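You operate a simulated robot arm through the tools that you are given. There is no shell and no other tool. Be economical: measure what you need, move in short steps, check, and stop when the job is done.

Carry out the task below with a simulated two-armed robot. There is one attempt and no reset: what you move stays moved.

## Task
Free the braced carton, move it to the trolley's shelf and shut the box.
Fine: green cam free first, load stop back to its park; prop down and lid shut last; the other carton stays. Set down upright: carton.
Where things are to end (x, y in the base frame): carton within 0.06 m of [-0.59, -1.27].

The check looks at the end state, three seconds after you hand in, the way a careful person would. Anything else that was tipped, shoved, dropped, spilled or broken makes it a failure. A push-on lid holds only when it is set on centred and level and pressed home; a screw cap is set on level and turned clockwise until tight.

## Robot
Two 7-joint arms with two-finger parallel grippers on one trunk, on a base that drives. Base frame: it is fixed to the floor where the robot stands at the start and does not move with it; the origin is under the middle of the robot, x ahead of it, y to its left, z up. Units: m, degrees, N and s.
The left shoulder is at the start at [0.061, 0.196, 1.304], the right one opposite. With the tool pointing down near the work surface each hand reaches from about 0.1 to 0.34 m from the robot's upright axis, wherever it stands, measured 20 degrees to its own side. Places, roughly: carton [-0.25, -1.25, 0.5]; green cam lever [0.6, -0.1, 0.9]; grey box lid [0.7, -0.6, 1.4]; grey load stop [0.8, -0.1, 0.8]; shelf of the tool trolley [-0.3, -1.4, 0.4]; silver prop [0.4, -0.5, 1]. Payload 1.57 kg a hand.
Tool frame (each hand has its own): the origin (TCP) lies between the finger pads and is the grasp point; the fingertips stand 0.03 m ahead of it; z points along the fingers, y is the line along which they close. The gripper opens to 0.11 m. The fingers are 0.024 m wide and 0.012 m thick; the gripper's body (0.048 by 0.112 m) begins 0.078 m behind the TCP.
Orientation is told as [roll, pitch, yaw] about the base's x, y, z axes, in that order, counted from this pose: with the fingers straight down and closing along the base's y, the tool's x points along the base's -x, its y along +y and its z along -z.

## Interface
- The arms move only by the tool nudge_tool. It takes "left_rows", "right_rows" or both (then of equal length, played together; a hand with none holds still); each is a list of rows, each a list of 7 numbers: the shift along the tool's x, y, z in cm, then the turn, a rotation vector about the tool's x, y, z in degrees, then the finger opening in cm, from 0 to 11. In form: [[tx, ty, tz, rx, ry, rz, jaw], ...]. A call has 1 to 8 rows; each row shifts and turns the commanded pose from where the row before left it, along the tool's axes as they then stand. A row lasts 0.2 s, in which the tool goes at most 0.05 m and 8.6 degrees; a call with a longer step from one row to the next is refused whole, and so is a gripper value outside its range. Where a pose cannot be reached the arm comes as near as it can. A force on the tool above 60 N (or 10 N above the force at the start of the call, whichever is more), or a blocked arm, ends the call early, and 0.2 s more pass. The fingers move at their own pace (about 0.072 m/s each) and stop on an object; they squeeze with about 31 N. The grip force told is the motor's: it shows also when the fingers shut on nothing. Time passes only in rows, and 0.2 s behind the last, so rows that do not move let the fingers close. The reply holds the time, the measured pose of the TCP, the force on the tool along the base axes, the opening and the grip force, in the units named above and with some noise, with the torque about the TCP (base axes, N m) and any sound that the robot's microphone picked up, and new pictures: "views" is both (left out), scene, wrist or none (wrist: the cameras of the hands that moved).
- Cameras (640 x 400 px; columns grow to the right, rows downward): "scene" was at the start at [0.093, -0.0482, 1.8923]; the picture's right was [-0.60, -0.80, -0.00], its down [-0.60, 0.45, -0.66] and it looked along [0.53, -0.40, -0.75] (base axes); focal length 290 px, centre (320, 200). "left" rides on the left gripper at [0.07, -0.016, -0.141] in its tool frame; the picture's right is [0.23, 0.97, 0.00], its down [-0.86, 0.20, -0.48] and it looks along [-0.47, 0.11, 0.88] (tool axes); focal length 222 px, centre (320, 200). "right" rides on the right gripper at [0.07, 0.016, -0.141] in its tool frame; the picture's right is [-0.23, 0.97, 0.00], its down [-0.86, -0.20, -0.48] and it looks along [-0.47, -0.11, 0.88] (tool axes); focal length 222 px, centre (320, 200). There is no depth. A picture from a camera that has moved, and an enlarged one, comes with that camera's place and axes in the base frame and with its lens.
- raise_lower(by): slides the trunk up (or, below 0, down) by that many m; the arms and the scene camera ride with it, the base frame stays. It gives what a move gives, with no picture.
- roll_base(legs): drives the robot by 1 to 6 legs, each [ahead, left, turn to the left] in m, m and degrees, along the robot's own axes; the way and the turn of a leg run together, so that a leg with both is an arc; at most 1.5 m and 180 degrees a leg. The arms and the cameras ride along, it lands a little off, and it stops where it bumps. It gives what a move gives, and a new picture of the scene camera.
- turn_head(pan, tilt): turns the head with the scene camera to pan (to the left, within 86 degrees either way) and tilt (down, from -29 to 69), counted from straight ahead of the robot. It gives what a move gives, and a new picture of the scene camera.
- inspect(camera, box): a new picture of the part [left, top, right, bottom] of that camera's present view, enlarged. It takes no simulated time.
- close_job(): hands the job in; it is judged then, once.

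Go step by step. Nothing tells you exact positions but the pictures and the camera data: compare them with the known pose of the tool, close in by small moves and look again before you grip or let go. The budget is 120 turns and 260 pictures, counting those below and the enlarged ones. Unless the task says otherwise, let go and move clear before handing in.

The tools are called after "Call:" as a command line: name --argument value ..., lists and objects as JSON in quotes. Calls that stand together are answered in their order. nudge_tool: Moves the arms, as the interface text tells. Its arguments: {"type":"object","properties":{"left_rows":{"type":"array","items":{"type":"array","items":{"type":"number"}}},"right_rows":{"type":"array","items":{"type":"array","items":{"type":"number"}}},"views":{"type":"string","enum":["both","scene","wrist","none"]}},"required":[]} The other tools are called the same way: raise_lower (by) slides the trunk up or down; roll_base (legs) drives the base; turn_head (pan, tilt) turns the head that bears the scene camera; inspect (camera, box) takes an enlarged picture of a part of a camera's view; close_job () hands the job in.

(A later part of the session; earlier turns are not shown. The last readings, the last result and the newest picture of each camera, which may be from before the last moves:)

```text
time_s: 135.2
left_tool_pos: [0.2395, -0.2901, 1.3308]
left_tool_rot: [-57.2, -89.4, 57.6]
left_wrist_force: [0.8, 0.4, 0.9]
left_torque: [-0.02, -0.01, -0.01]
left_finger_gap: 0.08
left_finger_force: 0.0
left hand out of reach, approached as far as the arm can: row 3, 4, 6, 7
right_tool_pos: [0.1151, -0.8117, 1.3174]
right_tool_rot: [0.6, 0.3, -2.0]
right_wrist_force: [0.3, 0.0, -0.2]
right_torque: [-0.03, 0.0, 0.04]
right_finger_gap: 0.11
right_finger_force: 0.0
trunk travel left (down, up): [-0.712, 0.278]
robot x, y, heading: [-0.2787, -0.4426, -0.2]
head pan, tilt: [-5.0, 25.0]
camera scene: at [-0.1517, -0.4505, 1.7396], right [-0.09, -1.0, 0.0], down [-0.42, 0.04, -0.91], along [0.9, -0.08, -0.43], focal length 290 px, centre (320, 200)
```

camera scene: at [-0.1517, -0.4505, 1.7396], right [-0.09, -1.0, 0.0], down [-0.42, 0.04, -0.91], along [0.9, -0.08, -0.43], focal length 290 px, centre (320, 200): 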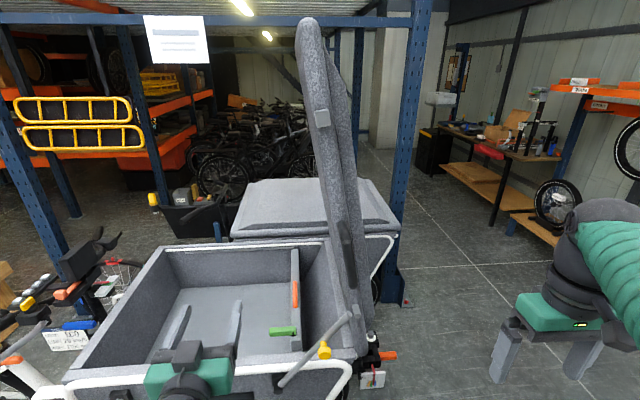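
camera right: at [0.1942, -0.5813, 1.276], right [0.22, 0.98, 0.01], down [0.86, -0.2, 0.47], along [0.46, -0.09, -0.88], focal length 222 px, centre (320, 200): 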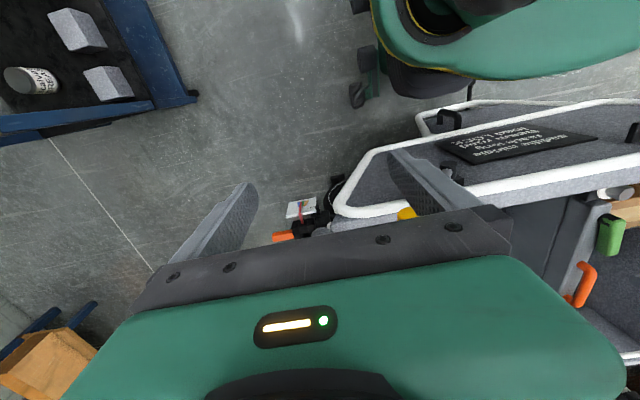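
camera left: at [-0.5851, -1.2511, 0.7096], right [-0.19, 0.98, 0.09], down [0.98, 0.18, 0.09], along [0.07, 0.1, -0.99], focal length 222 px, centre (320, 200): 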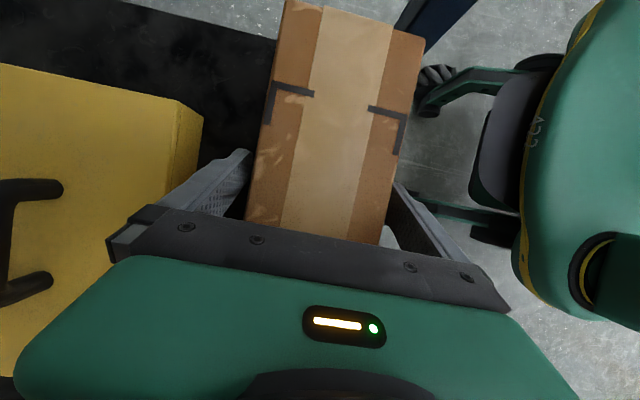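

The left hand now points forward with the jaws horizontal. I'll shift the base slightly and bring it in line with the handle.

Call:
roll_base --legs '[[0.05, -0.05, 0]]'

Call:
nudge_tool --left_rows '[[-0.5, -4.5, 0, 0, 0, 0, 8], [-0.5, -4.5, 0, 0, 0, 0, 8], [-0.5, -4.5, 0, 0, 0, 0, 8], [-0.5, -4.5, 0, 0, 0, -3, 8], [0, -3.5, 0, 0, 0, -3, 8], [0, 0, 0, 0, 0, -3, 8]]' --views "both"

Call:
inspect --camera "scene" --box '[230, 100, 430, 320]'

```text
time_s: 136.2
left_tool_pos: [0.2781, -0.3132, 1.3334]
left_tool_rot: [-92.3, -88.4, 93.1]
left_wrist_force: [-1.0, 0.6, -0.8]
left_torque: [-0.01, -0.01, -0.07]
left_finger_gap: 0.0801
left_finger_force: 0.1
right_tool_pos: [0.1552, -0.8362, 1.3288]
right_tool_rot: [-0.3, -0.4, -1.9]
right_wrist_force: [-0.8, 1.3, 0.6]
right_torque: [-0.07, -0.02, 0.01]
right_finger_gap: 0.1101
right_finger_force: 0.1
trunk travel left (down, up): [-0.712, 0.278]
robot x, y, heading: [-0.2307, -0.4891, 0.1]
head pan, tilt: [-5.0, 25.0]
camera scene: at [-0.1168, -0.4761, 1.7409], right [-0.09, -1.0, 0.01], down [-0.42, 0.03, -0.91], along [0.91, -0.08, -0.42], focal length 290 px, centre (320, 200)
```

scene: 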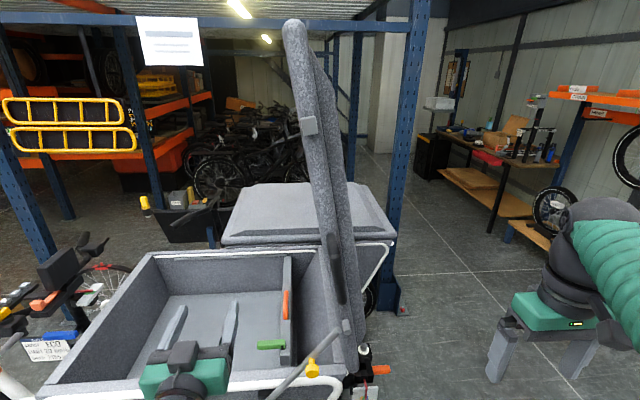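

```text
time_s: 137.6
left_tool_pos: [0.2902, -0.5605, 1.3565]
left_tool_rot: [-87.8, -80.6, 88.5]
left_wrist_force: [0.4, -0.8, -0.9]
left_torque: [0.0, -0.05, 0.04]
left_finger_gap: 0.0801
left_finger_force: 0.0
right_tool_pos: [0.1634, -0.8645, 1.3176]
right_tool_rot: [0.9, 0.1, -1.9]
right_wrist_force: [-0.8, -0.4, -0.6]
right_torque: [0.04, -0.02, 0.0]
right_finger_gap: 0.1098
right_finger_force: 0.0
trunk travel left (down, up): [-0.712, 0.278]
robot x, y, heading: [-0.2288, -0.4923, 0.1]
head pan, tilt: [-5.0, 25.0]
camera scene: at [-0.1051, -0.5163, 1.7397], right [-0.09, -1.0, -0.01], down [-0.42, 0.05, -0.91], along [0.9, -0.07, -0.42], focal length 290 px, centre (320, 200)
camera left: at [0.1478, -0.5895, 1.2915], right [-0.01, 0.92, -0.38], down [-0.48, 0.33, 0.81], along [0.88, 0.19, 0.44], focal length 222 px, centre (320, 200)
```

scene: 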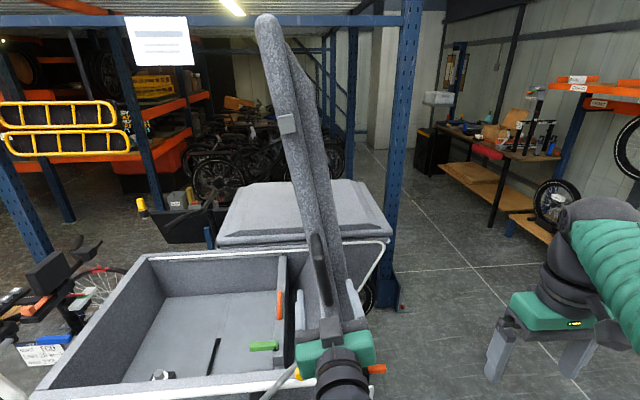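
left: 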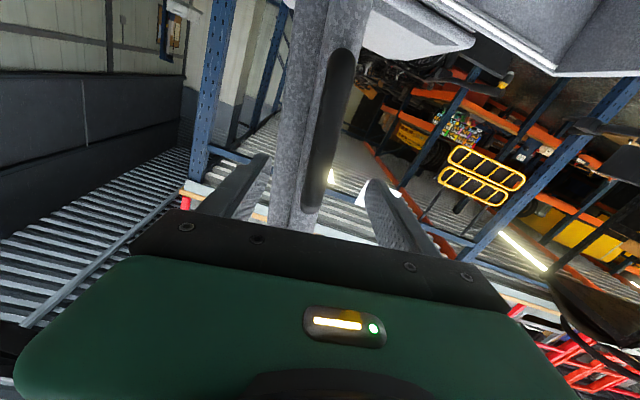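

```text
1.82 times, centred on (330, 210) of scene
camera zoom: at [-0.1051, -0.5163, 1.7397], right [-0.09, -1.0, -0.01], down [-0.42, 0.05, -0.91], along [0.9, -0.07, -0.42], focal length 527 px, centre (302, 182)
```

zoom: 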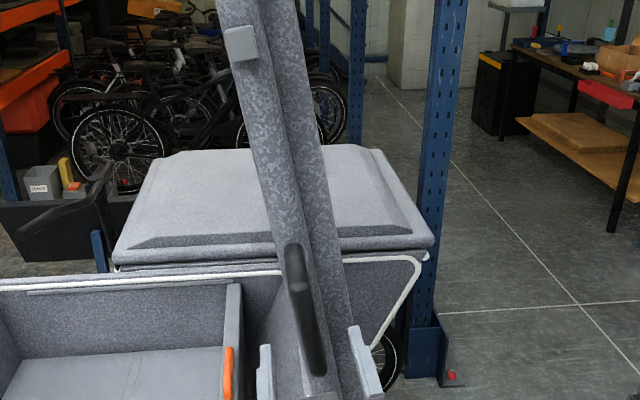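

Aligned with the handle. I'll advance and close on it.

Call:
nudge_tool --left_rows '[[0, 0, 2.5, 0, 0, 0, 8], [0, 0, 2.5, 0, 0, 0, 8], [0, 0, 1.5, 0, 0, 0, 8]]' --views "both"

Call:
inspect --camera "scene" --box '[230, 160, 430, 360]'

```text
time_s: 138.4
left_tool_pos: [0.3549, -0.554, 1.3559]
left_tool_rot: [-87.9, -80.6, 88.7]
left_wrist_force: [-0.4, -0.2, 0.9]
left_torque: [-0.05, -0.02, -0.01]
left_finger_gap: 0.08
left_finger_force: 0.1
right_tool_pos: [0.163, -0.8615, 1.3184]
right_tool_rot: [0.9, 0.0, -1.9]
right_wrist_force: [-0.8, -0.4, -0.8]
right_torque: [0.01, 0.01, -0.02]
right_finger_gap: 0.1102
right_finger_force: 0.1
trunk travel left (down, up): [-0.712, 0.278]
robot x, y, heading: [-0.2288, -0.489, 0.3]
head pan, tilt: [-5.0, 25.0]
camera scene: at [-0.1036, -0.5102, 1.7397], right [-0.09, -1.0, -0.01], down [-0.42, 0.04, -0.91], along [0.9, -0.08, -0.42], focal length 290 px, centre (320, 200)
camera left: at [0.2138, -0.5847, 1.2915], right [-0.01, 0.92, -0.38], down [-0.48, 0.33, 0.81], along [0.88, 0.2, 0.44], focal length 222 px, centre (320, 200)
```

scene: 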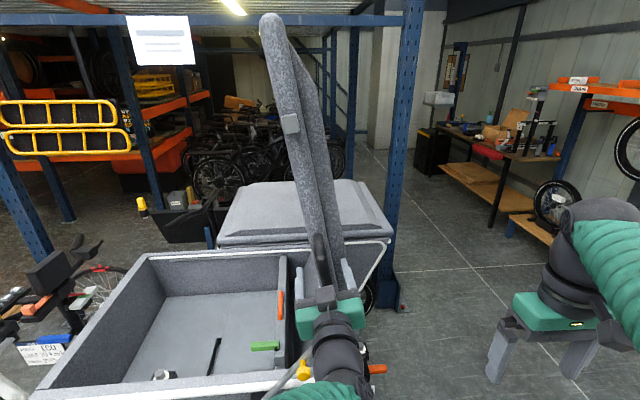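
left: 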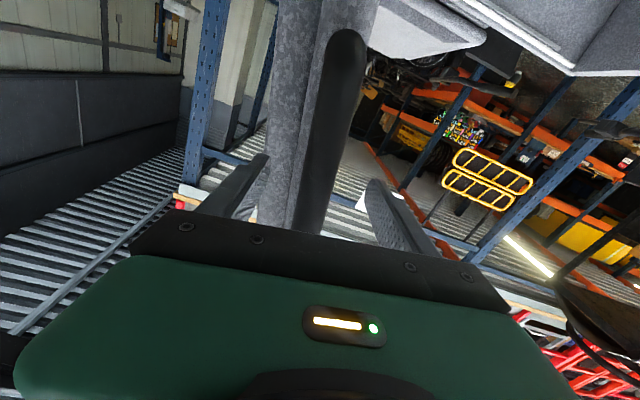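

```text
2.00 times, centred on (330, 260) of scene
camera zoom: at [-0.1036, -0.5102, 1.7397], right [-0.09, -1.0, -0.01], down [-0.42, 0.04, -0.91], along [0.9, -0.08, -0.42], focal length 579 px, centre (300, 80)
```

zoom: 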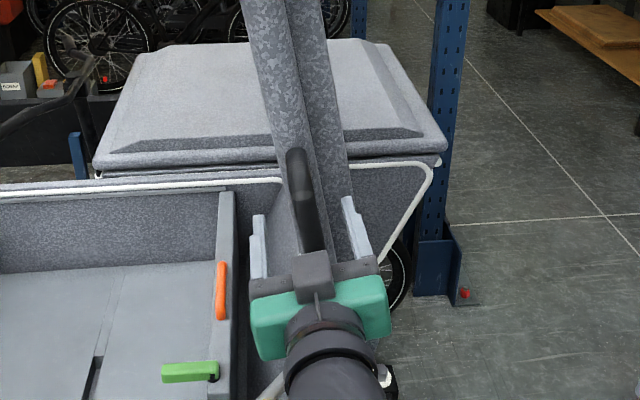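

Call:
nudge_tool --left_rows '[[0, 0, 1.0, 0, 0, 0, 8], [0, 0, 0, 0, 0, 0, 1], [0, 0, 0, 0, 0, 0, 1], [0, 0, 0, 0, 0, 0, 1]]' --views "both"

Call:
inspect --camera "scene" --box '[230, 160, 430, 360]'

```text
time_s: 139.4
left_tool_pos: [0.3649, -0.5474, 1.3561]
left_tool_rot: [-88.0, -80.1, 88.7]
left_wrist_force: [2.3, -6.4, 1.7]
left_torque: [-1.08, -0.52, 0.17]
left_finger_gap: 0.0243
left_finger_force: 33.1
right_tool_pos: [0.164, -0.8546, 1.3192]
right_tool_rot: [0.6, 0.1, -1.7]
right_wrist_force: [-0.7, 0.6, 1.1]
right_torque: [0.01, 0.0, 0.0]
right_finger_gap: 0.1098
right_finger_force: 0.1
trunk travel left (down, up): [-0.712, 0.278]
robot x, y, heading: [-0.2256, -0.4882, 0.1]
head pan, tilt: [-5.0, 25.0]
camera scene: at [-0.1035, -0.5033, 1.7398], right [-0.09, -1.0, 0.0], down [-0.42, 0.04, -0.91], along [0.9, -0.08, -0.42], focal length 290 px, centre (320, 200)
camera left: at [0.2236, -0.5781, 1.2924], right [-0.01, 0.92, -0.39], down [-0.48, 0.34, 0.81], along [0.88, 0.2, 0.43], focal length 222 px, centre (320, 200)
```

scene: 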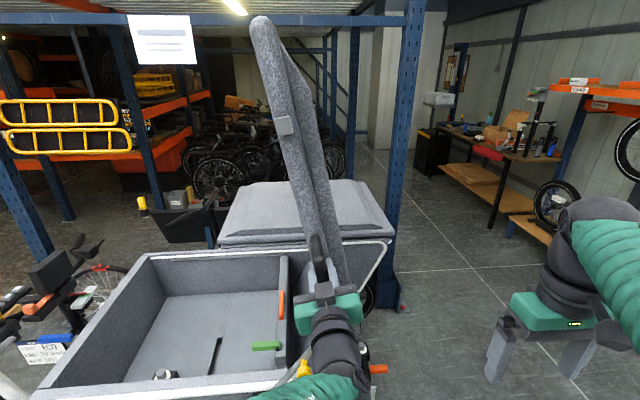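
left: 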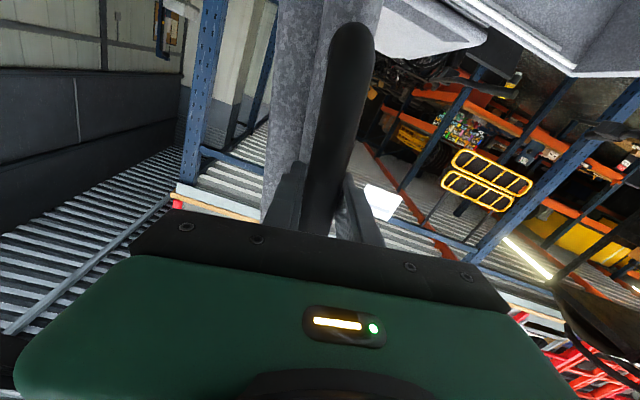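

```text
2.00 times, centred on (330, 260) of scene
camera zoom: at [-0.1035, -0.5033, 1.7398], right [-0.09, -1.0, 0.0], down [-0.42, 0.04, -0.91], along [0.9, -0.08, -0.42], focal length 579 px, centre (300, 80)
```

zoom: 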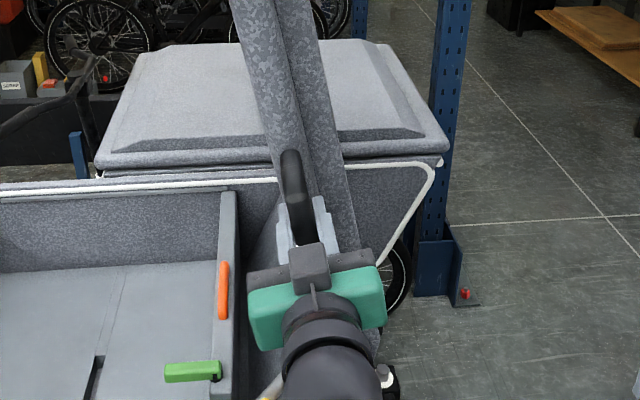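

Handle gripped. I'll ease the lid about 2° outward to unload the prop.

Call:
nudge_tool --left_rows '[[0, -0.7, 0, 0, 0, 1, 1], [0, -0.7, 0, 0, 0, 1, 1], [0, -0.7, 0, 0, 0, 1, 1]]' --views "scene"

Call:
inspect --camera "scene" --box '[230, 200, 430, 400]'

```text
time_s: 140.2
left_tool_pos: [0.365, -0.558, 1.3583]
left_tool_rot: [-86.0, -82.9, 86.9]
left_wrist_force: [-7.9, 8.3, -13.0]
left_torque: [-0.81, -0.93, 0.26]
left_finger_gap: 0.0247
left_finger_force: 36.3
right_tool_pos: [0.1651, -0.8447, 1.3213]
right_tool_rot: [0.1, 0.2, -1.8]
right_wrist_force: [0.4, -0.4, 0.5]
right_torque: [-0.03, 0.0, 0.03]
right_finger_gap: 0.11
right_finger_force: 0.1
trunk travel left (down, up): [-0.712, 0.278]
robot x, y, heading: [-0.2264, -0.4847, -0.1]
head pan, tilt: [-5.0, 25.0]
camera scene: at [-0.1043, -0.4875, 1.7396], right [-0.09, -1.0, 0.01], down [-0.42, 0.03, -0.91], along [0.9, -0.08, -0.42], focal length 290 px, centre (320, 200)
```

scene: 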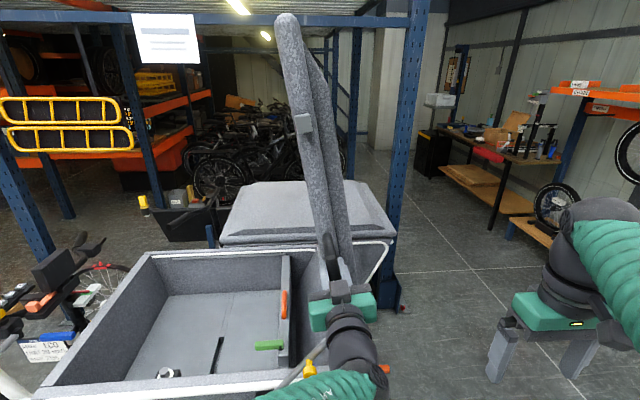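

```text
2.00 times, centred on (330, 300) of scene
camera zoom: at [-0.1043, -0.4875, 1.7396], right [-0.09, -1.0, 0.01], down [-0.42, 0.03, -0.91], along [0.9, -0.08, -0.42], focal length 579 px, centre (300, 0)
```

zoom: 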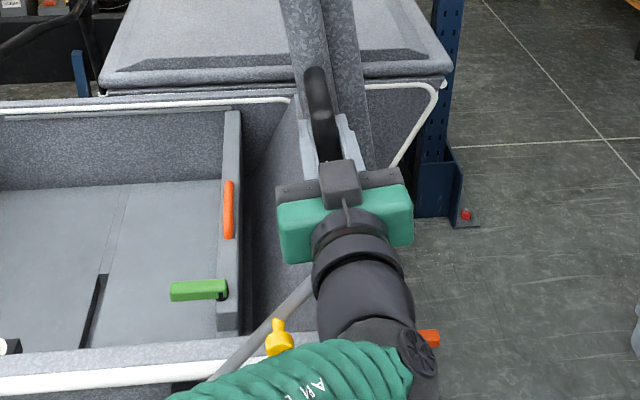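

The lid is eased and held. Now the right hand goes toward the yellow knob; it will come in from the right at 45°, with its jaws vertical.

Call:
nudge_tool --right_rows '[[-1.7, 1.7, 3.1, 0, 0, 0, 11], [-1.7, 1.7, 3.1, 0, 0, 0, 10], [-1.7, 1.7, 3.1, 0, 0, 0, 8], [-1.7, 1.7, 3.1, 0, 0, 0, 7], [-1.7, 1.7, 3.1, 0, 0, 0, 6], [-1.7, 1.7, 3.1, 0, 0, 0, 6], [-1.7, 1.7, 3.1, 0, 0, 0, 6], [-1.6, 1.7, 3.1, 0, 0, 0, 6]]' --views "none"

Call:
nudge_tool --right_rows '[[0, 0, 0, -7.08, -2.93, 2.93, 6], [0, 0, 0, -7.08, -2.93, 2.93, 6], [0, 0, 0, -7.08, -2.93, 2.93, 6], [0, 0, 0, -7.08, -2.93, 2.93, 6], [0, 0, 0, -7.08, -2.93, 2.93, 6], [0, 0, 0, -7.08, -2.93, 2.93, 6]]' --views "none"

Call:
nudge_tool --right_rows '[[0, 0, 0, -7.08, -2.93, 2.93, 6], [0, 0, 0, -7.08, -2.93, 2.93, 6], [0, 0, 0, -7.08, -2.93, 2.93, 6], [0, 0, 0, -7.08, -2.93, 2.93, 6], [0, 0, 0, -7.08, -2.93, 2.93, 6], [0, 0, 0, -7.08, -2.93, 2.93, 6]]' --views "both"

```text
time_s: 142.0
left_tool_pos: [0.3656, -0.5568, 1.3586]
left_tool_rot: [-85.5, -82.8, 86.5]
left_wrist_force: [-10.1, 21.0, -23.6]
left_torque: [-1.05, -0.41, -0.25]
left_finger_gap: 0.0244
left_finger_force: 37.0
right_tool_pos: [0.3046, -0.7147, 1.0765]
right_tool_rot: [0.0, -0.1, -1.9]
right_wrist_force: [0.8, -1.0, 0.0]
right_torque: [0.02, -0.02, 0.02]
right_finger_gap: 0.06
right_finger_force: 0.0
trunk travel left (down, up): [-0.712, 0.278]
robot x, y, heading: [-0.2293, -0.4878, 0.0]
head pan, tilt: [-5.0, 25.0]
```

```text
time_s: 143.4
left_tool_pos: [0.3651, -0.5581, 1.3583]
left_tool_rot: [-85.7, -82.9, 86.6]
left_wrist_force: [-10.0, 21.8, -24.4]
left_torque: [-0.98, -0.41, 0.04]
left_finger_gap: 0.0248
left_finger_force: 36.3
right_tool_pos: [0.3024, -0.7143, 1.0744]
right_tool_rot: [45.2, -9.4, -24.5]
right_wrist_force: [0.3, -0.4, 0.0]
right_torque: [-0.03, 0.01, 0.01]
right_finger_gap: 0.0597
right_finger_force: 0.0
trunk travel left (down, up): [-0.712, 0.278]
robot x, y, heading: [-0.2248, -0.4917, 0.1]
head pan, tilt: [-5.0, 25.0]
```

```text
time_s: 144.8
left_tool_pos: [0.3664, -0.5579, 1.359]
left_tool_rot: [-85.8, -82.7, 86.9]
left_wrist_force: [-8.7, 21.6, -22.4]
left_torque: [-1.0, -0.52, 0.08]
left_finger_gap: 0.0248
left_finger_force: 36.5
right_tool_pos: [0.3028, -0.7142, 1.0748]
right_tool_rot: [90.2, 0.1, -46.8]
right_wrist_force: [0.0, 0.2, 0.6]
right_torque: [0.0, 0.02, -0.02]
right_finger_gap: 0.0603
right_finger_force: 0.0
trunk travel left (down, up): [-0.712, 0.278]
robot x, y, heading: [-0.2276, -0.4912, -0.1]
head pan, tilt: [-5.0, 25.0]
camera scene: at [-0.103, -0.4867, 1.7397], right [-0.09, -1.0, 0.01], down [-0.42, 0.03, -0.91], along [0.9, -0.08, -0.42], focal length 290 px, centre (320, 200)
camera right: at [0.1515, -0.7611, 1.0913], right [0.16, -0.17, 0.97], down [0.24, -0.95, -0.2], along [0.96, 0.26, -0.11], focal length 222 px, centre (320, 200)
```

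scene: 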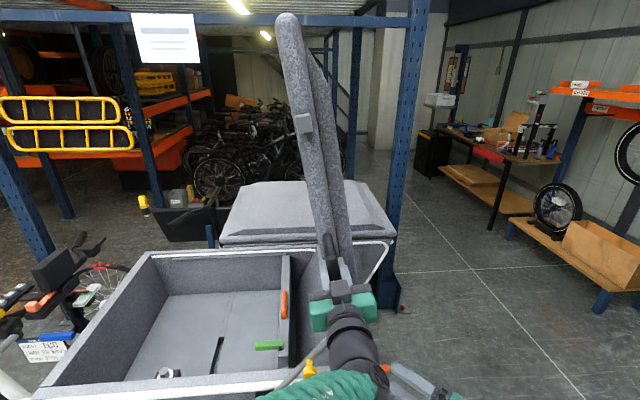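
right: 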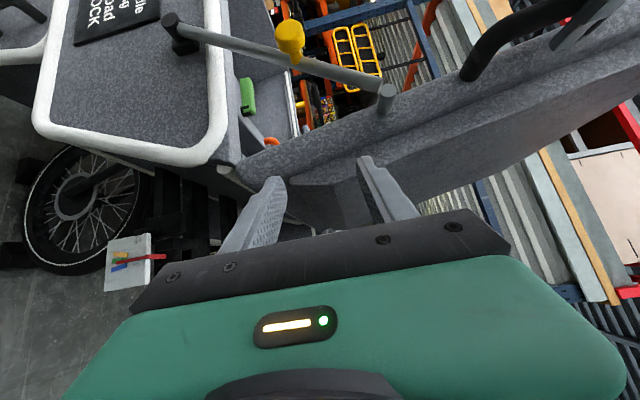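

Call:
inspect --camera "right" --box '[140, 0, 440, 190]'

Call:
inspect --camera "right" --box '[330, 50, 430, 140]'

```text
2.11 times, centred on (290, 95) of right
camera zoom: at [0.1515, -0.7611, 1.0913], right [0.16, -0.17, 0.97], down [0.24, -0.95, -0.2], along [0.96, 0.26, -0.11], focal length 468 px, centre (383, 421)
```

zoom: 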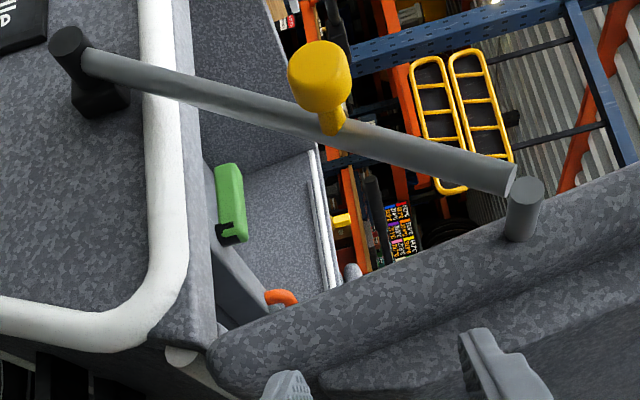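

```text
4.44 times, centred on (380, 95) of right
camera zoom: at [0.1515, -0.7611, 1.0913], right [0.16, -0.17, 0.97], down [0.24, -0.95, -0.2], along [0.96, 0.26, -0.11], focal length 987 px, centre (53, 667)
```

zoom: 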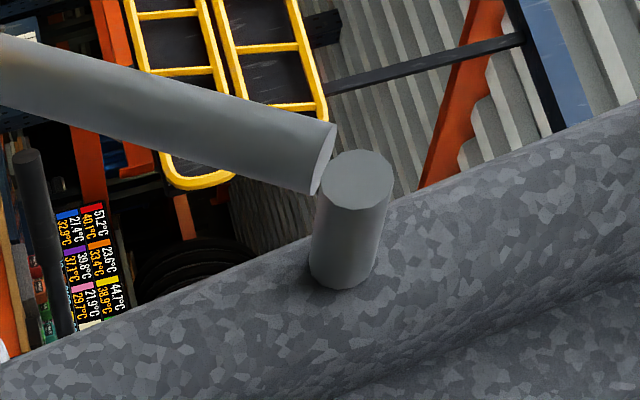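

The prop's end merely butts the peg and is otherwise free. I'll bring the right jaws around the knob (≈[0.345,-0.508,1.068]).

Call:
nudge_tool --right_rows '[[2.03, -0.12, 2.87, 0, 0, 0, 6], [2.03, -0.12, 2.87, 0, 0, 0, 6], [2.03, -0.12, 2.87, 0, 0, 0, 6], [2.03, -0.12, 2.87, 0, 0, 0, 6], [1.2, -0.1, 1.7, 0, 0, 0, 6]]' --views "both"

Call:
inspect --camera "right" --box '[160, 20, 480, 240]'

```text
time_s: 146.0
left_tool_pos: [0.3662, -0.5586, 1.3594]
left_tool_rot: [-85.9, -82.6, 86.7]
left_wrist_force: [-8.4, 22.3, -21.0]
left_torque: [-1.03, -0.12, -0.35]
left_finger_gap: 0.0246
left_finger_force: 36.4
right_tool_pos: [0.3367, -0.5544, 1.0697]
right_tool_rot: [90.0, 0.2, -46.8]
right_wrist_force: [-0.3, 0.5, 0.5]
right_torque: [-0.02, -0.02, 0.04]
right_finger_gap: 0.0603
right_finger_force: 0.1
trunk travel left (down, up): [-0.712, 0.278]
robot x, y, heading: [-0.2224, -0.4877, 0.1]
head pan, tilt: [-5.0, 25.0]
camera scene: at [-0.1023, -0.4848, 1.7396], right [-0.09, -1.0, 0.01], down [-0.42, 0.03, -0.91], along [0.9, -0.08, -0.42], focal length 290 px, centre (320, 200)
camera right: at [0.1849, -0.6025, 1.0861], right [0.16, -0.17, 0.97], down [0.24, -0.95, -0.2], along [0.96, 0.26, -0.11], focal length 222 px, centre (320, 200)
```

scene: 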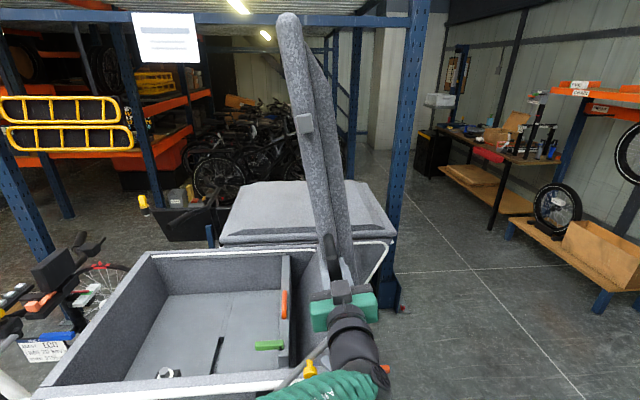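
right: 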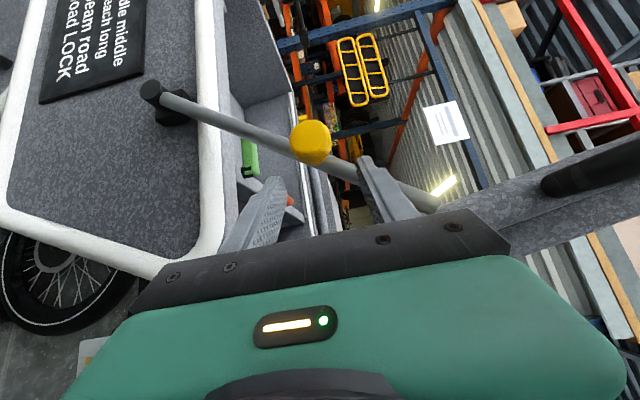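

```text
1.82 times, centred on (320, 130) of right
camera zoom: at [0.1849, -0.6025, 1.0861], right [0.16, -0.17, 0.97], down [0.24, -0.95, -0.2], along [0.96, 0.26, -0.11], focal length 404 px, centre (320, 327)
```

zoom: 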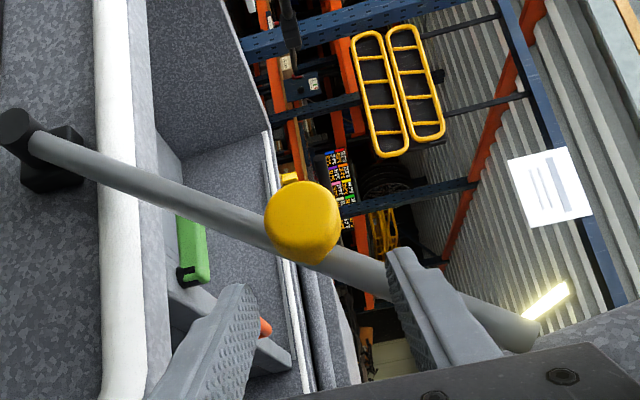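

Call:
nudge_tool --right_rows '[[1.35, -0.1, 1.9, 0, 0, 0, 6], [1.35, -0.1, 1.7, 0, 0, 0, 6], [0, 0, 0, 0, 0, 0, 1.5], [0, 0, 0, 0, 0, 0, 1.5]]' --views "wrist"

Call:
inspect --camera "right" --box '[160, 20, 480, 240]'

```text
time_s: 147.0
left_tool_pos: [0.3664, -0.5578, 1.3591]
left_tool_rot: [-85.9, -82.9, 86.9]
left_wrist_force: [-8.9, 20.5, -20.8]
left_torque: [-0.97, 0.05, -0.27]
left_finger_gap: 0.0249
left_finger_force: 36.4
right_tool_pos: [0.3437, -0.5116, 1.0681]
right_tool_rot: [90.1, 0.1, -46.7]
right_wrist_force: [2.3, 1.7, 4.2]
right_torque: [0.04, -0.01, -0.36]
right_finger_gap: 0.0332
right_finger_force: 33.4
trunk travel left (down, up): [-0.712, 0.278]
robot x, y, heading: [-0.2279, -0.4899, -0.1]
head pan, tilt: [-5.0, 25.0]
camera right: at [0.1922, -0.5584, 1.0842], right [0.16, -0.17, 0.97], down [0.24, -0.95, -0.2], along [0.96, 0.26, -0.11], focal length 222 px, centre (320, 200)
```

right: 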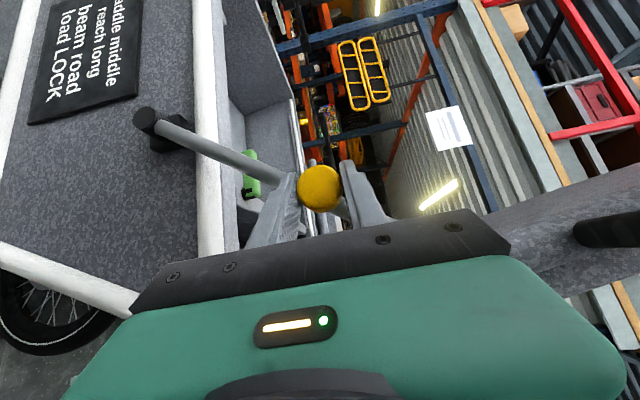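

```text
1.82 times, centred on (320, 130) of right
camera zoom: at [0.1922, -0.5584, 1.0842], right [0.16, -0.17, 0.97], down [0.24, -0.95, -0.2], along [0.96, 0.26, -0.11], focal length 404 px, centre (320, 327)
```

zoom: 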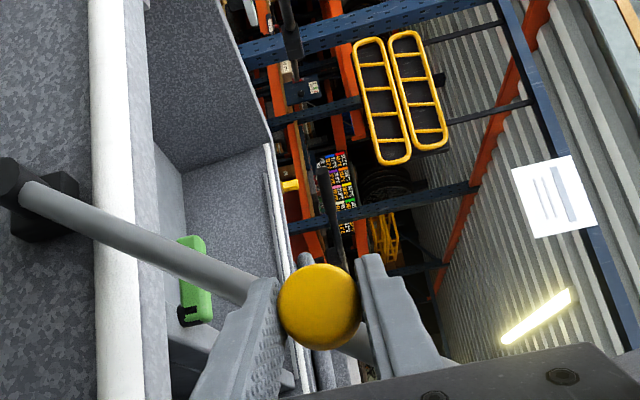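

The knob is held. With the prop secured, I'll test whether the lid can go further outward, past vertical, to stand by itself.

Call:
nudge_tool --left_rows '[[0, -1, 0, 0, 0, 1.4, 1], [0, -1, 0, 0, 0, 1.4, 1], [0, -1, 0, 0, 0, 1.4, 1]]' --views "none"

```text
time_s: 147.6
left_tool_pos: [0.3671, -0.5573, 1.3593]
left_tool_rot: [-83.4, -84.9, 86.4]
left_wrist_force: [-26.0, 33.2, -5.5]
left_torque: [-1.0, -0.56, -0.1]
left_finger_gap: 0.026
left_finger_force: 37.0
right_tool_pos: [0.3428, -0.511, 1.0698]
right_tool_rot: [90.1, -0.1, -47.0]
right_wrist_force: [16.5, 12.9, -19.4]
right_torque: [0.04, 0.3, 0.09]
right_finger_gap: 0.0331
right_finger_force: 40.9
trunk travel left (down, up): [-0.712, 0.278]
robot x, y, heading: [-0.2279, -0.489, 0.2]
head pan, tilt: [-5.0, 25.0]
stopped in row 2 (left hand): the force on the tool passed its limit at 63 N (the readings are from after the stop); the commanded pose is now the measured one
```

The lid is at its open stop, so I keep holding it with the left hand. Now I'll swing the prop leftward about its pivot with the right hand.

Call:
nudge_tool --right_rows '[[1.9, 1.62, 1.78, 0, 0, 0, 1.5], [2.05, 1.25, 1.92, 0, 0, 0, 1.5]]' --views "both"

Call:
inspect --camera "right" --box '[100, 20, 480, 240]'

```text
time_s: 148.2
left_tool_pos: [0.3678, -0.5568, 1.3593]
left_tool_rot: [-82.1, -84.7, 84.9]
left_wrist_force: [-18.2, 42.2, -15.9]
left_torque: [-1.07, -0.18, -0.43]
left_finger_gap: 0.0255
left_finger_force: 36.7
right_tool_pos: [0.3429, -0.4542, 1.0998]
right_tool_rot: [90.4, -0.1, -46.9]
right_wrist_force: [1.0, 5.3, -13.0]
right_torque: [-0.01, -0.23, 0.52]
right_finger_gap: 0.0335
right_finger_force: 41.5
trunk travel left (down, up): [-0.712, 0.278]
robot x, y, heading: [-0.224, -0.4888, 0.1]
head pan, tilt: [-5.0, 25.0]
camera scene: at [-0.105, -0.4682, 1.7398], right [-0.09, -1.0, 0.02], down [-0.42, 0.02, -0.91], along [0.9, -0.08, -0.42], focal length 290 px, centre (320, 200)
camera right: at [0.1906, -0.5005, 1.1152], right [0.15, -0.17, 0.97], down [0.24, -0.95, -0.2], along [0.96, 0.26, -0.1], focal length 222 px, centre (320, 200)
```

scene: 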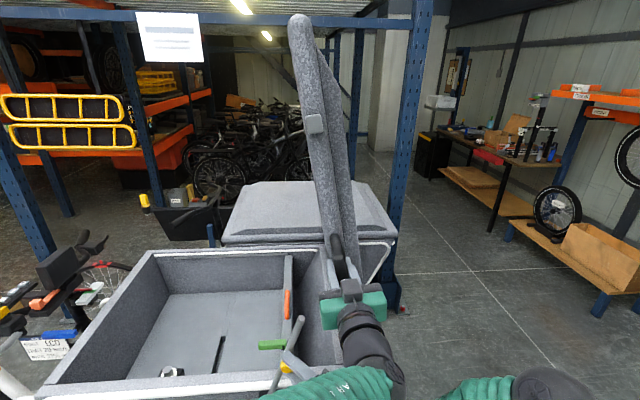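
right: 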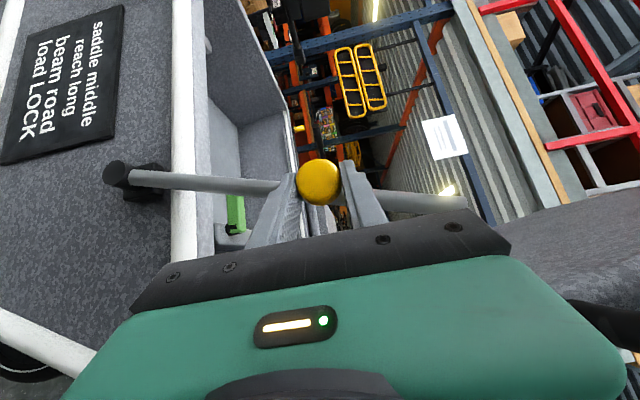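

```text
1.68 times, centred on (290, 130) of right
camera zoom: at [0.1906, -0.5005, 1.1152], right [0.15, -0.17, 0.97], down [0.24, -0.95, -0.2], along [0.96, 0.26, -0.1], focal length 374 px, centre (370, 318)
```

zoom: 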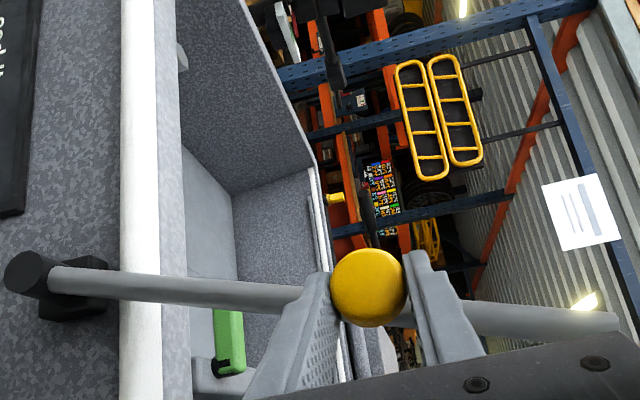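

Call:
nudge_tool --right_rows '[[2.15, 0.85, 2.02, 0, 0, 0, 1.5], [2.22, 0.43, 2.08, 0, 0, 0, 1.5], [2.23, 0, 2.1, 0, 0, 0, 1.5]]' --left_rows '[[0, 0.2, 0, 0, 0, 0, 1], [0, 0.2, 0, 0, 0, 0, 1], [0, 0, 0, 0, 0, 0, 1]]' --views "both"

Call:
inspect --camera "scene" --box '[240, 240, 440, 400]'

```text
time_s: 149.0
left_tool_pos: [0.3674, -0.5576, 1.3584]
left_tool_rot: [-85.7, -84.9, 88.3]
left_wrist_force: [-11.1, 39.8, 9.2]
left_torque: [-0.88, 0.36, -0.51]
left_finger_gap: 0.0255
left_finger_force: 36.5
right_tool_pos: [0.3428, -0.3654, 1.109]
right_tool_rot: [90.0, 0.0, -46.9]
right_wrist_force: [-3.3, -2.8, -33.3]
right_torque: [-0.54, 0.25, -0.69]
right_finger_gap: 0.033
right_finger_force: 41.4
trunk travel left (down, up): [-0.712, 0.278]
robot x, y, heading: [-0.2276, -0.4873, -0.1]
head pan, tilt: [-5.0, 25.0]
camera scene: at [-0.1041, -0.4701, 1.7393], right [-0.09, -1.0, 0.02], down [-0.42, 0.02, -0.91], along [0.9, -0.08, -0.42], focal length 290 px, centre (320, 200)
camera right: at [0.1908, -0.4123, 1.1252], right [0.16, -0.17, 0.97], down [0.23, -0.95, -0.2], along [0.96, 0.26, -0.11], focal length 222 px, centre (320, 200)
camera left: at [0.2262, -0.5869, 1.2926], right [-0.04, 0.95, -0.31], down [-0.48, 0.25, 0.84], along [0.87, 0.19, 0.45], focal length 222 px, centre (320, 200)
```

scene: 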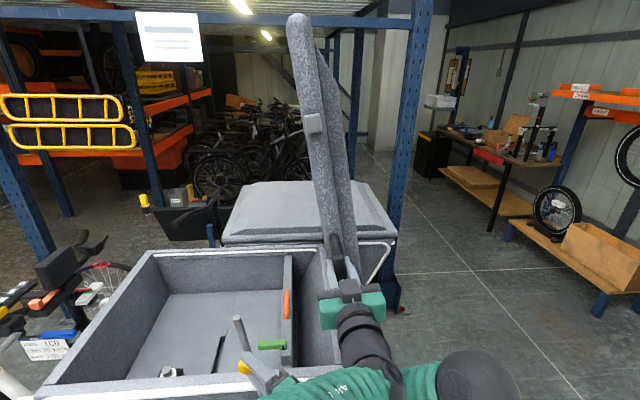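
right: 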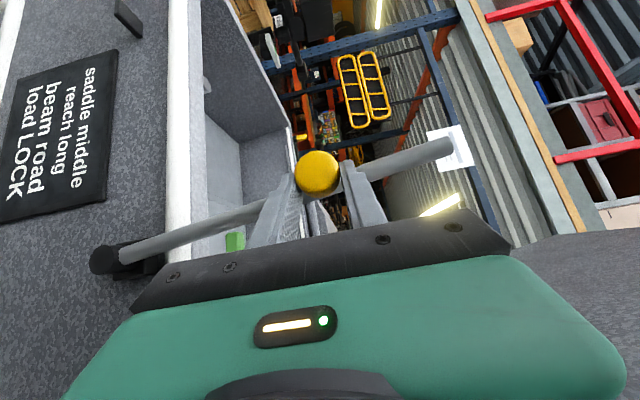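
left: 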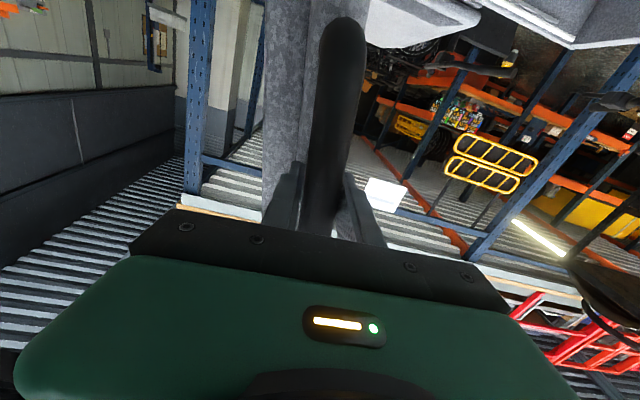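

```text
2.50 times, centred on (340, 320) of scene
camera zoom: at [-0.1041, -0.4701, 1.7393], right [-0.09, -1.0, 0.02], down [-0.42, 0.02, -0.91], along [0.9, -0.08, -0.42], focal length 724 px, centre (270, -100)
```

zoom: 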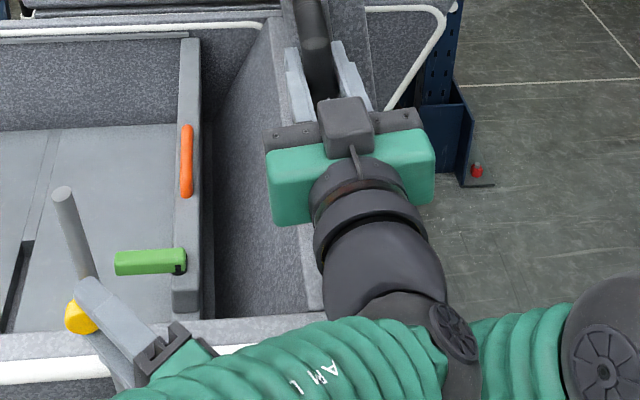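

The prop is past vertical. I'll continue down the arc to the left, with a corrected pivot (≈[-0.389, 0.912]).

Call:
nudge_tool --right_rows '[[2.0, -1.4, 1.88, 0, 0, 0, 1.5], [1.9, -0.9, 1.78, 0, 0, 0, 1.5], [1.79, -1.24, 1.68, 0, 0, 0, 1.5]]' --left_rows '[[0, 0.3, 0, 0, 0, 0, 1], [0, 0.2, 0, 0, 0, 0, 1], [0, 0, 0, 0, 0, 0, 1]]' --views "both"

```text
time_s: 149.6
left_tool_pos: [0.3609, -0.5577, 1.3564]
left_tool_rot: [-81.6, -87.2, 84.9]
left_wrist_force: [-17.6, -5.0, 6.6]
left_torque: [-1.04, -0.81, 0.24]
left_finger_gap: 0.0272
left_finger_force: 37.9
right_tool_pos: [0.3456, -0.3482, 1.1039]
right_tool_rot: [92.5, 0.4, -48.3]
right_wrist_force: [-6.1, 1.0, 7.5]
right_torque: [0.04, -0.18, 0.07]
right_finger_gap: 0.0337
right_finger_force: 10.9
trunk travel left (down, up): [-0.712, 0.278]
robot x, y, heading: [-0.2245, -0.4899, 0.1]
head pan, tilt: [-5.0, 25.0]
stopped in row 3 (right hand): the force on the tool passed its limit at 75 N (the readings are from after the stop); the commanded pose is now the measured one
camera scene: at [-0.1178, -0.5014, 1.741], right [-0.09, -1.0, 0.0], down [-0.42, 0.04, -0.91], along [0.91, -0.08, -0.42], focal length 290 px, centre (320, 200)
camera right: at [0.1925, -0.3908, 1.1147], right [0.12, -0.2, 0.97], down [0.22, -0.95, -0.23], along [0.97, 0.24, -0.07], focal length 222 px, centre (320, 200)
camera left: at [0.2211, -0.587, 1.2884], right [-0.06, 0.96, -0.27], down [-0.49, 0.21, 0.85], along [0.87, 0.18, 0.45], focal length 222 px, centre (320, 200)
```

scene: 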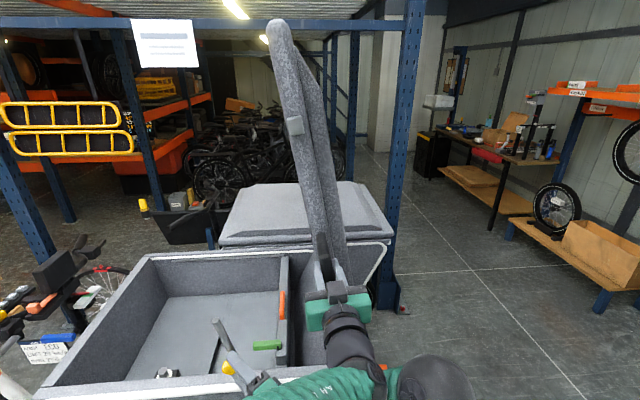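
right: 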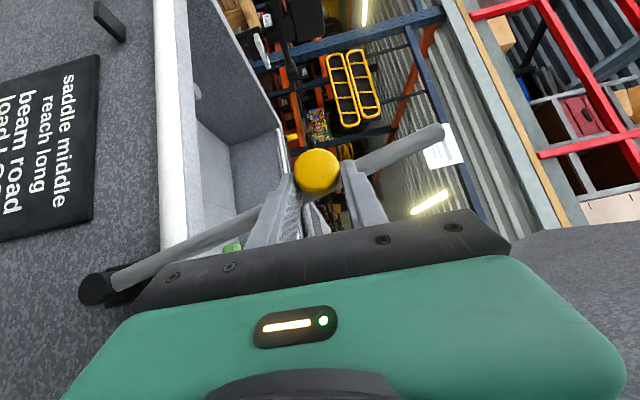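
left: 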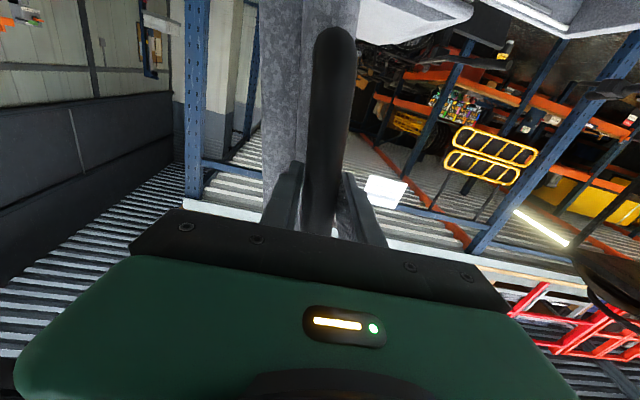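

The two forearms got too close. I'll drop the right wrist by pitching the right hand up about the knob to get clearance.

Call:
nudge_tool --right_rows '[[0, 0, 0, -7, 0, 0, 1.5], [0, 0, 0, -7, 0, 0, 1.5], [0, 0, 0, -7, 0, 0, 1.5]]' --views "both"

Call:
inspect --camera "scene" --box '[200, 240, 480, 400]'

```text
time_s: 150.4
left_tool_pos: [0.3612, -0.5571, 1.3564]
left_tool_rot: [-80.9, -87.1, 84.2]
left_wrist_force: [5.5, -3.1, 23.2]
left_torque: [-1.04, 0.08, 0.25]
left_finger_gap: 0.0268
left_finger_force: 37.4
right_tool_pos: [0.3432, -0.345, 1.0961]
right_tool_rot: [112.8, 0.6, -47.9]
right_wrist_force: [-43.8, -6.9, -19.5]
right_torque: [-0.61, 0.48, 0.69]
right_finger_gap: 0.0341
right_finger_force: 41.3
trunk travel left (down, up): [-0.712, 0.278]
robot x, y, heading: [-0.2256, -0.4887, -0.1]
head pan, tilt: [-5.0, 25.0]
camera scene: at [-0.1169, -0.4995, 1.7406], right [-0.09, -1.0, 0.0], down [-0.42, 0.04, -0.91], along [0.91, -0.08, -0.42], focal length 290 px, centre (320, 200)
camera right: at [0.1936, -0.3853, 1.0579], right [-0.12, -0.43, 0.9], down [0.3, -0.88, -0.38], along [0.95, 0.22, 0.24], focal length 222 px, centre (320, 200)
```

scene: 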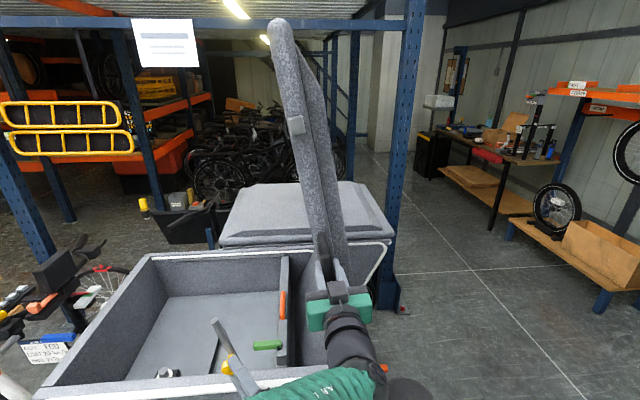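
right: 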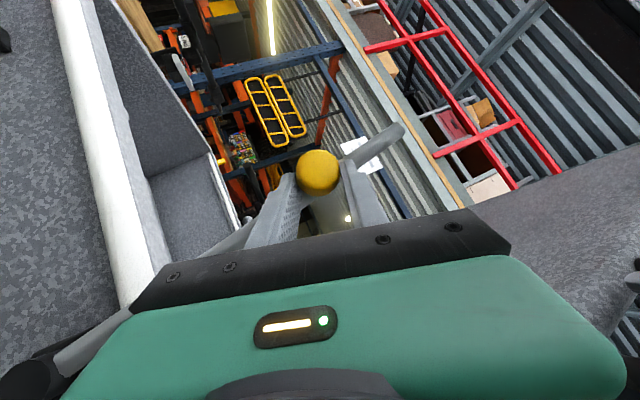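

```text
2.29 times, centred on (340, 320) of scene
camera zoom: at [-0.1169, -0.4995, 1.7406], right [-0.09, -1.0, 0.0], down [-0.42, 0.04, -0.91], along [0.91, -0.08, -0.42], focal length 662 px, centre (274, -74)
```

zoom: 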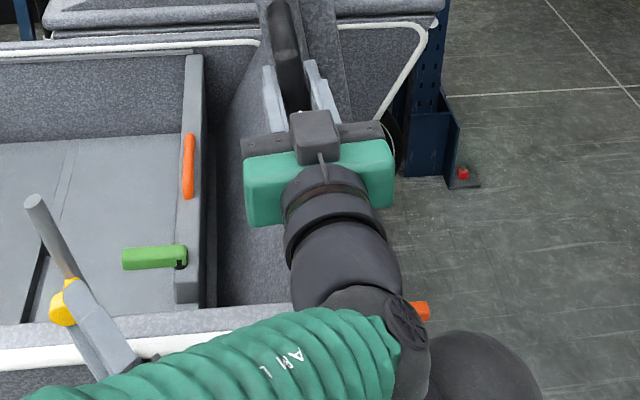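

Call:
nudge_tool --right_rows '[[2.2, -1.4, 1.0, 0, 0, 0, 1.5], [1.82, -1.78, 1.03, 0, 0, 0, 1.5]]' --views "both"

Call:
inspect --camera "scene" --box '[200, 240, 480, 400]'

```text
time_s: 151.0
left_tool_pos: [0.3621, -0.557, 1.3549]
left_tool_rot: [-77.6, -87.1, 80.7]
left_wrist_force: [-9.9, -1.2, 26.8]
left_torque: [-1.03, 0.23, -0.07]
left_finger_gap: 0.0267
left_finger_force: 37.7
right_tool_pos: [0.3445, -0.2953, 1.082]
right_tool_rot: [113.5, 0.3, -48.6]
right_wrist_force: [-11.2, -1.6, -4.8]
right_torque: [-0.23, -0.1, 0.65]
right_finger_gap: 0.034
right_finger_force: 41.2
trunk travel left (down, up): [-0.712, 0.278]
robot x, y, heading: [-0.2256, -0.4887, -0.0]
head pan, tilt: [-5.0, 25.0]
camera scene: at [-0.116, -0.497, 1.7412], right [-0.09, -1.0, 0.0], down [-0.42, 0.04, -0.91], along [0.91, -0.08, -0.42], focal length 290 px, centre (320, 200)
camera right: at [0.1951, -0.3336, 1.0412], right [-0.14, -0.43, 0.89], down [0.29, -0.88, -0.38], along [0.95, 0.21, 0.25], focal length 222 px, centre (320, 200)
```

scene: 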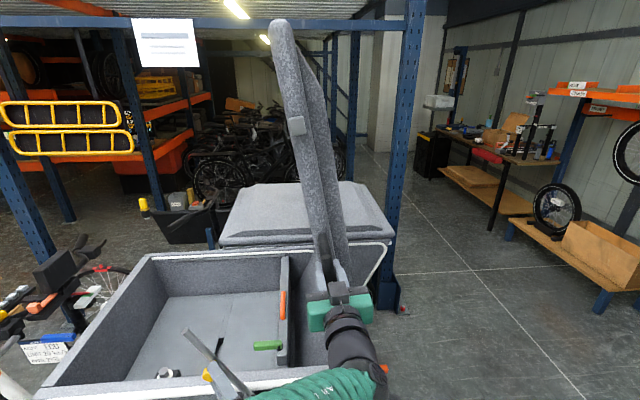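
right: 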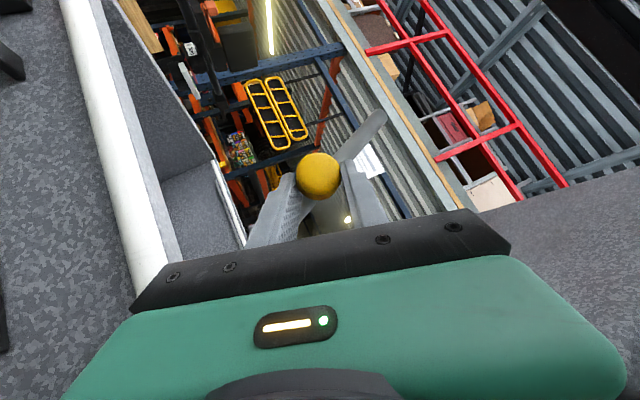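

```text
2.29 times, centred on (340, 320) of scene
camera zoom: at [-0.116, -0.497, 1.7412], right [-0.09, -1.0, 0.0], down [-0.42, 0.04, -0.91], along [0.91, -0.08, -0.42], focal length 662 px, centre (274, -74)
```

zoom: 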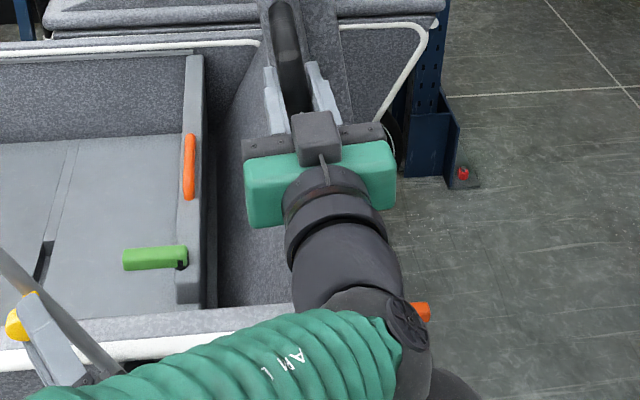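

Call:
nudge_tool --right_rows '[[1.7, -1.97, 0.8, 0, 0, 0, 1.5], [1.54, -2.19, 0.55, 0, 0, 0, 1.5], [1.33, -2.33, 0.29, 0, 0, 0, 1.5]]' --views "wrist"

```text
time_s: 151.8
left_tool_pos: [0.362, -0.5525, 1.3531]
left_tool_rot: [-74.7, -87.1, 77.8]
left_wrist_force: [-19.1, -2.7, 21.8]
left_torque: [-1.08, 0.26, -0.09]
left_finger_gap: 0.0267
left_finger_force: 37.8
right_tool_pos: [0.3426, -0.2291, 1.0279]
right_tool_rot: [113.2, 0.3, -48.4]
right_wrist_force: [9.7, 10.6, 9.8]
right_torque: [-0.18, -0.18, 0.27]
right_finger_gap: 0.0339
right_finger_force: 41.5
trunk travel left (down, up): [-0.712, 0.278]
robot x, y, heading: [-0.2266, -0.4899, 0.2]
head pan, tilt: [-5.0, 25.0]
camera right: at [0.1935, -0.2684, 0.9881], right [-0.13, -0.43, 0.89], down [0.3, -0.88, -0.37], along [0.95, 0.22, 0.24], focal length 222 px, centre (320, 200)
```

right: 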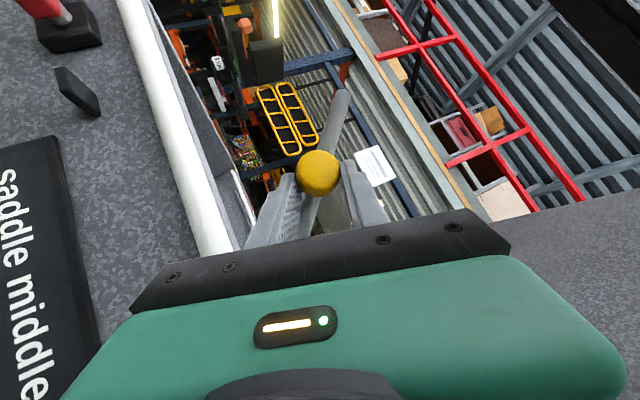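

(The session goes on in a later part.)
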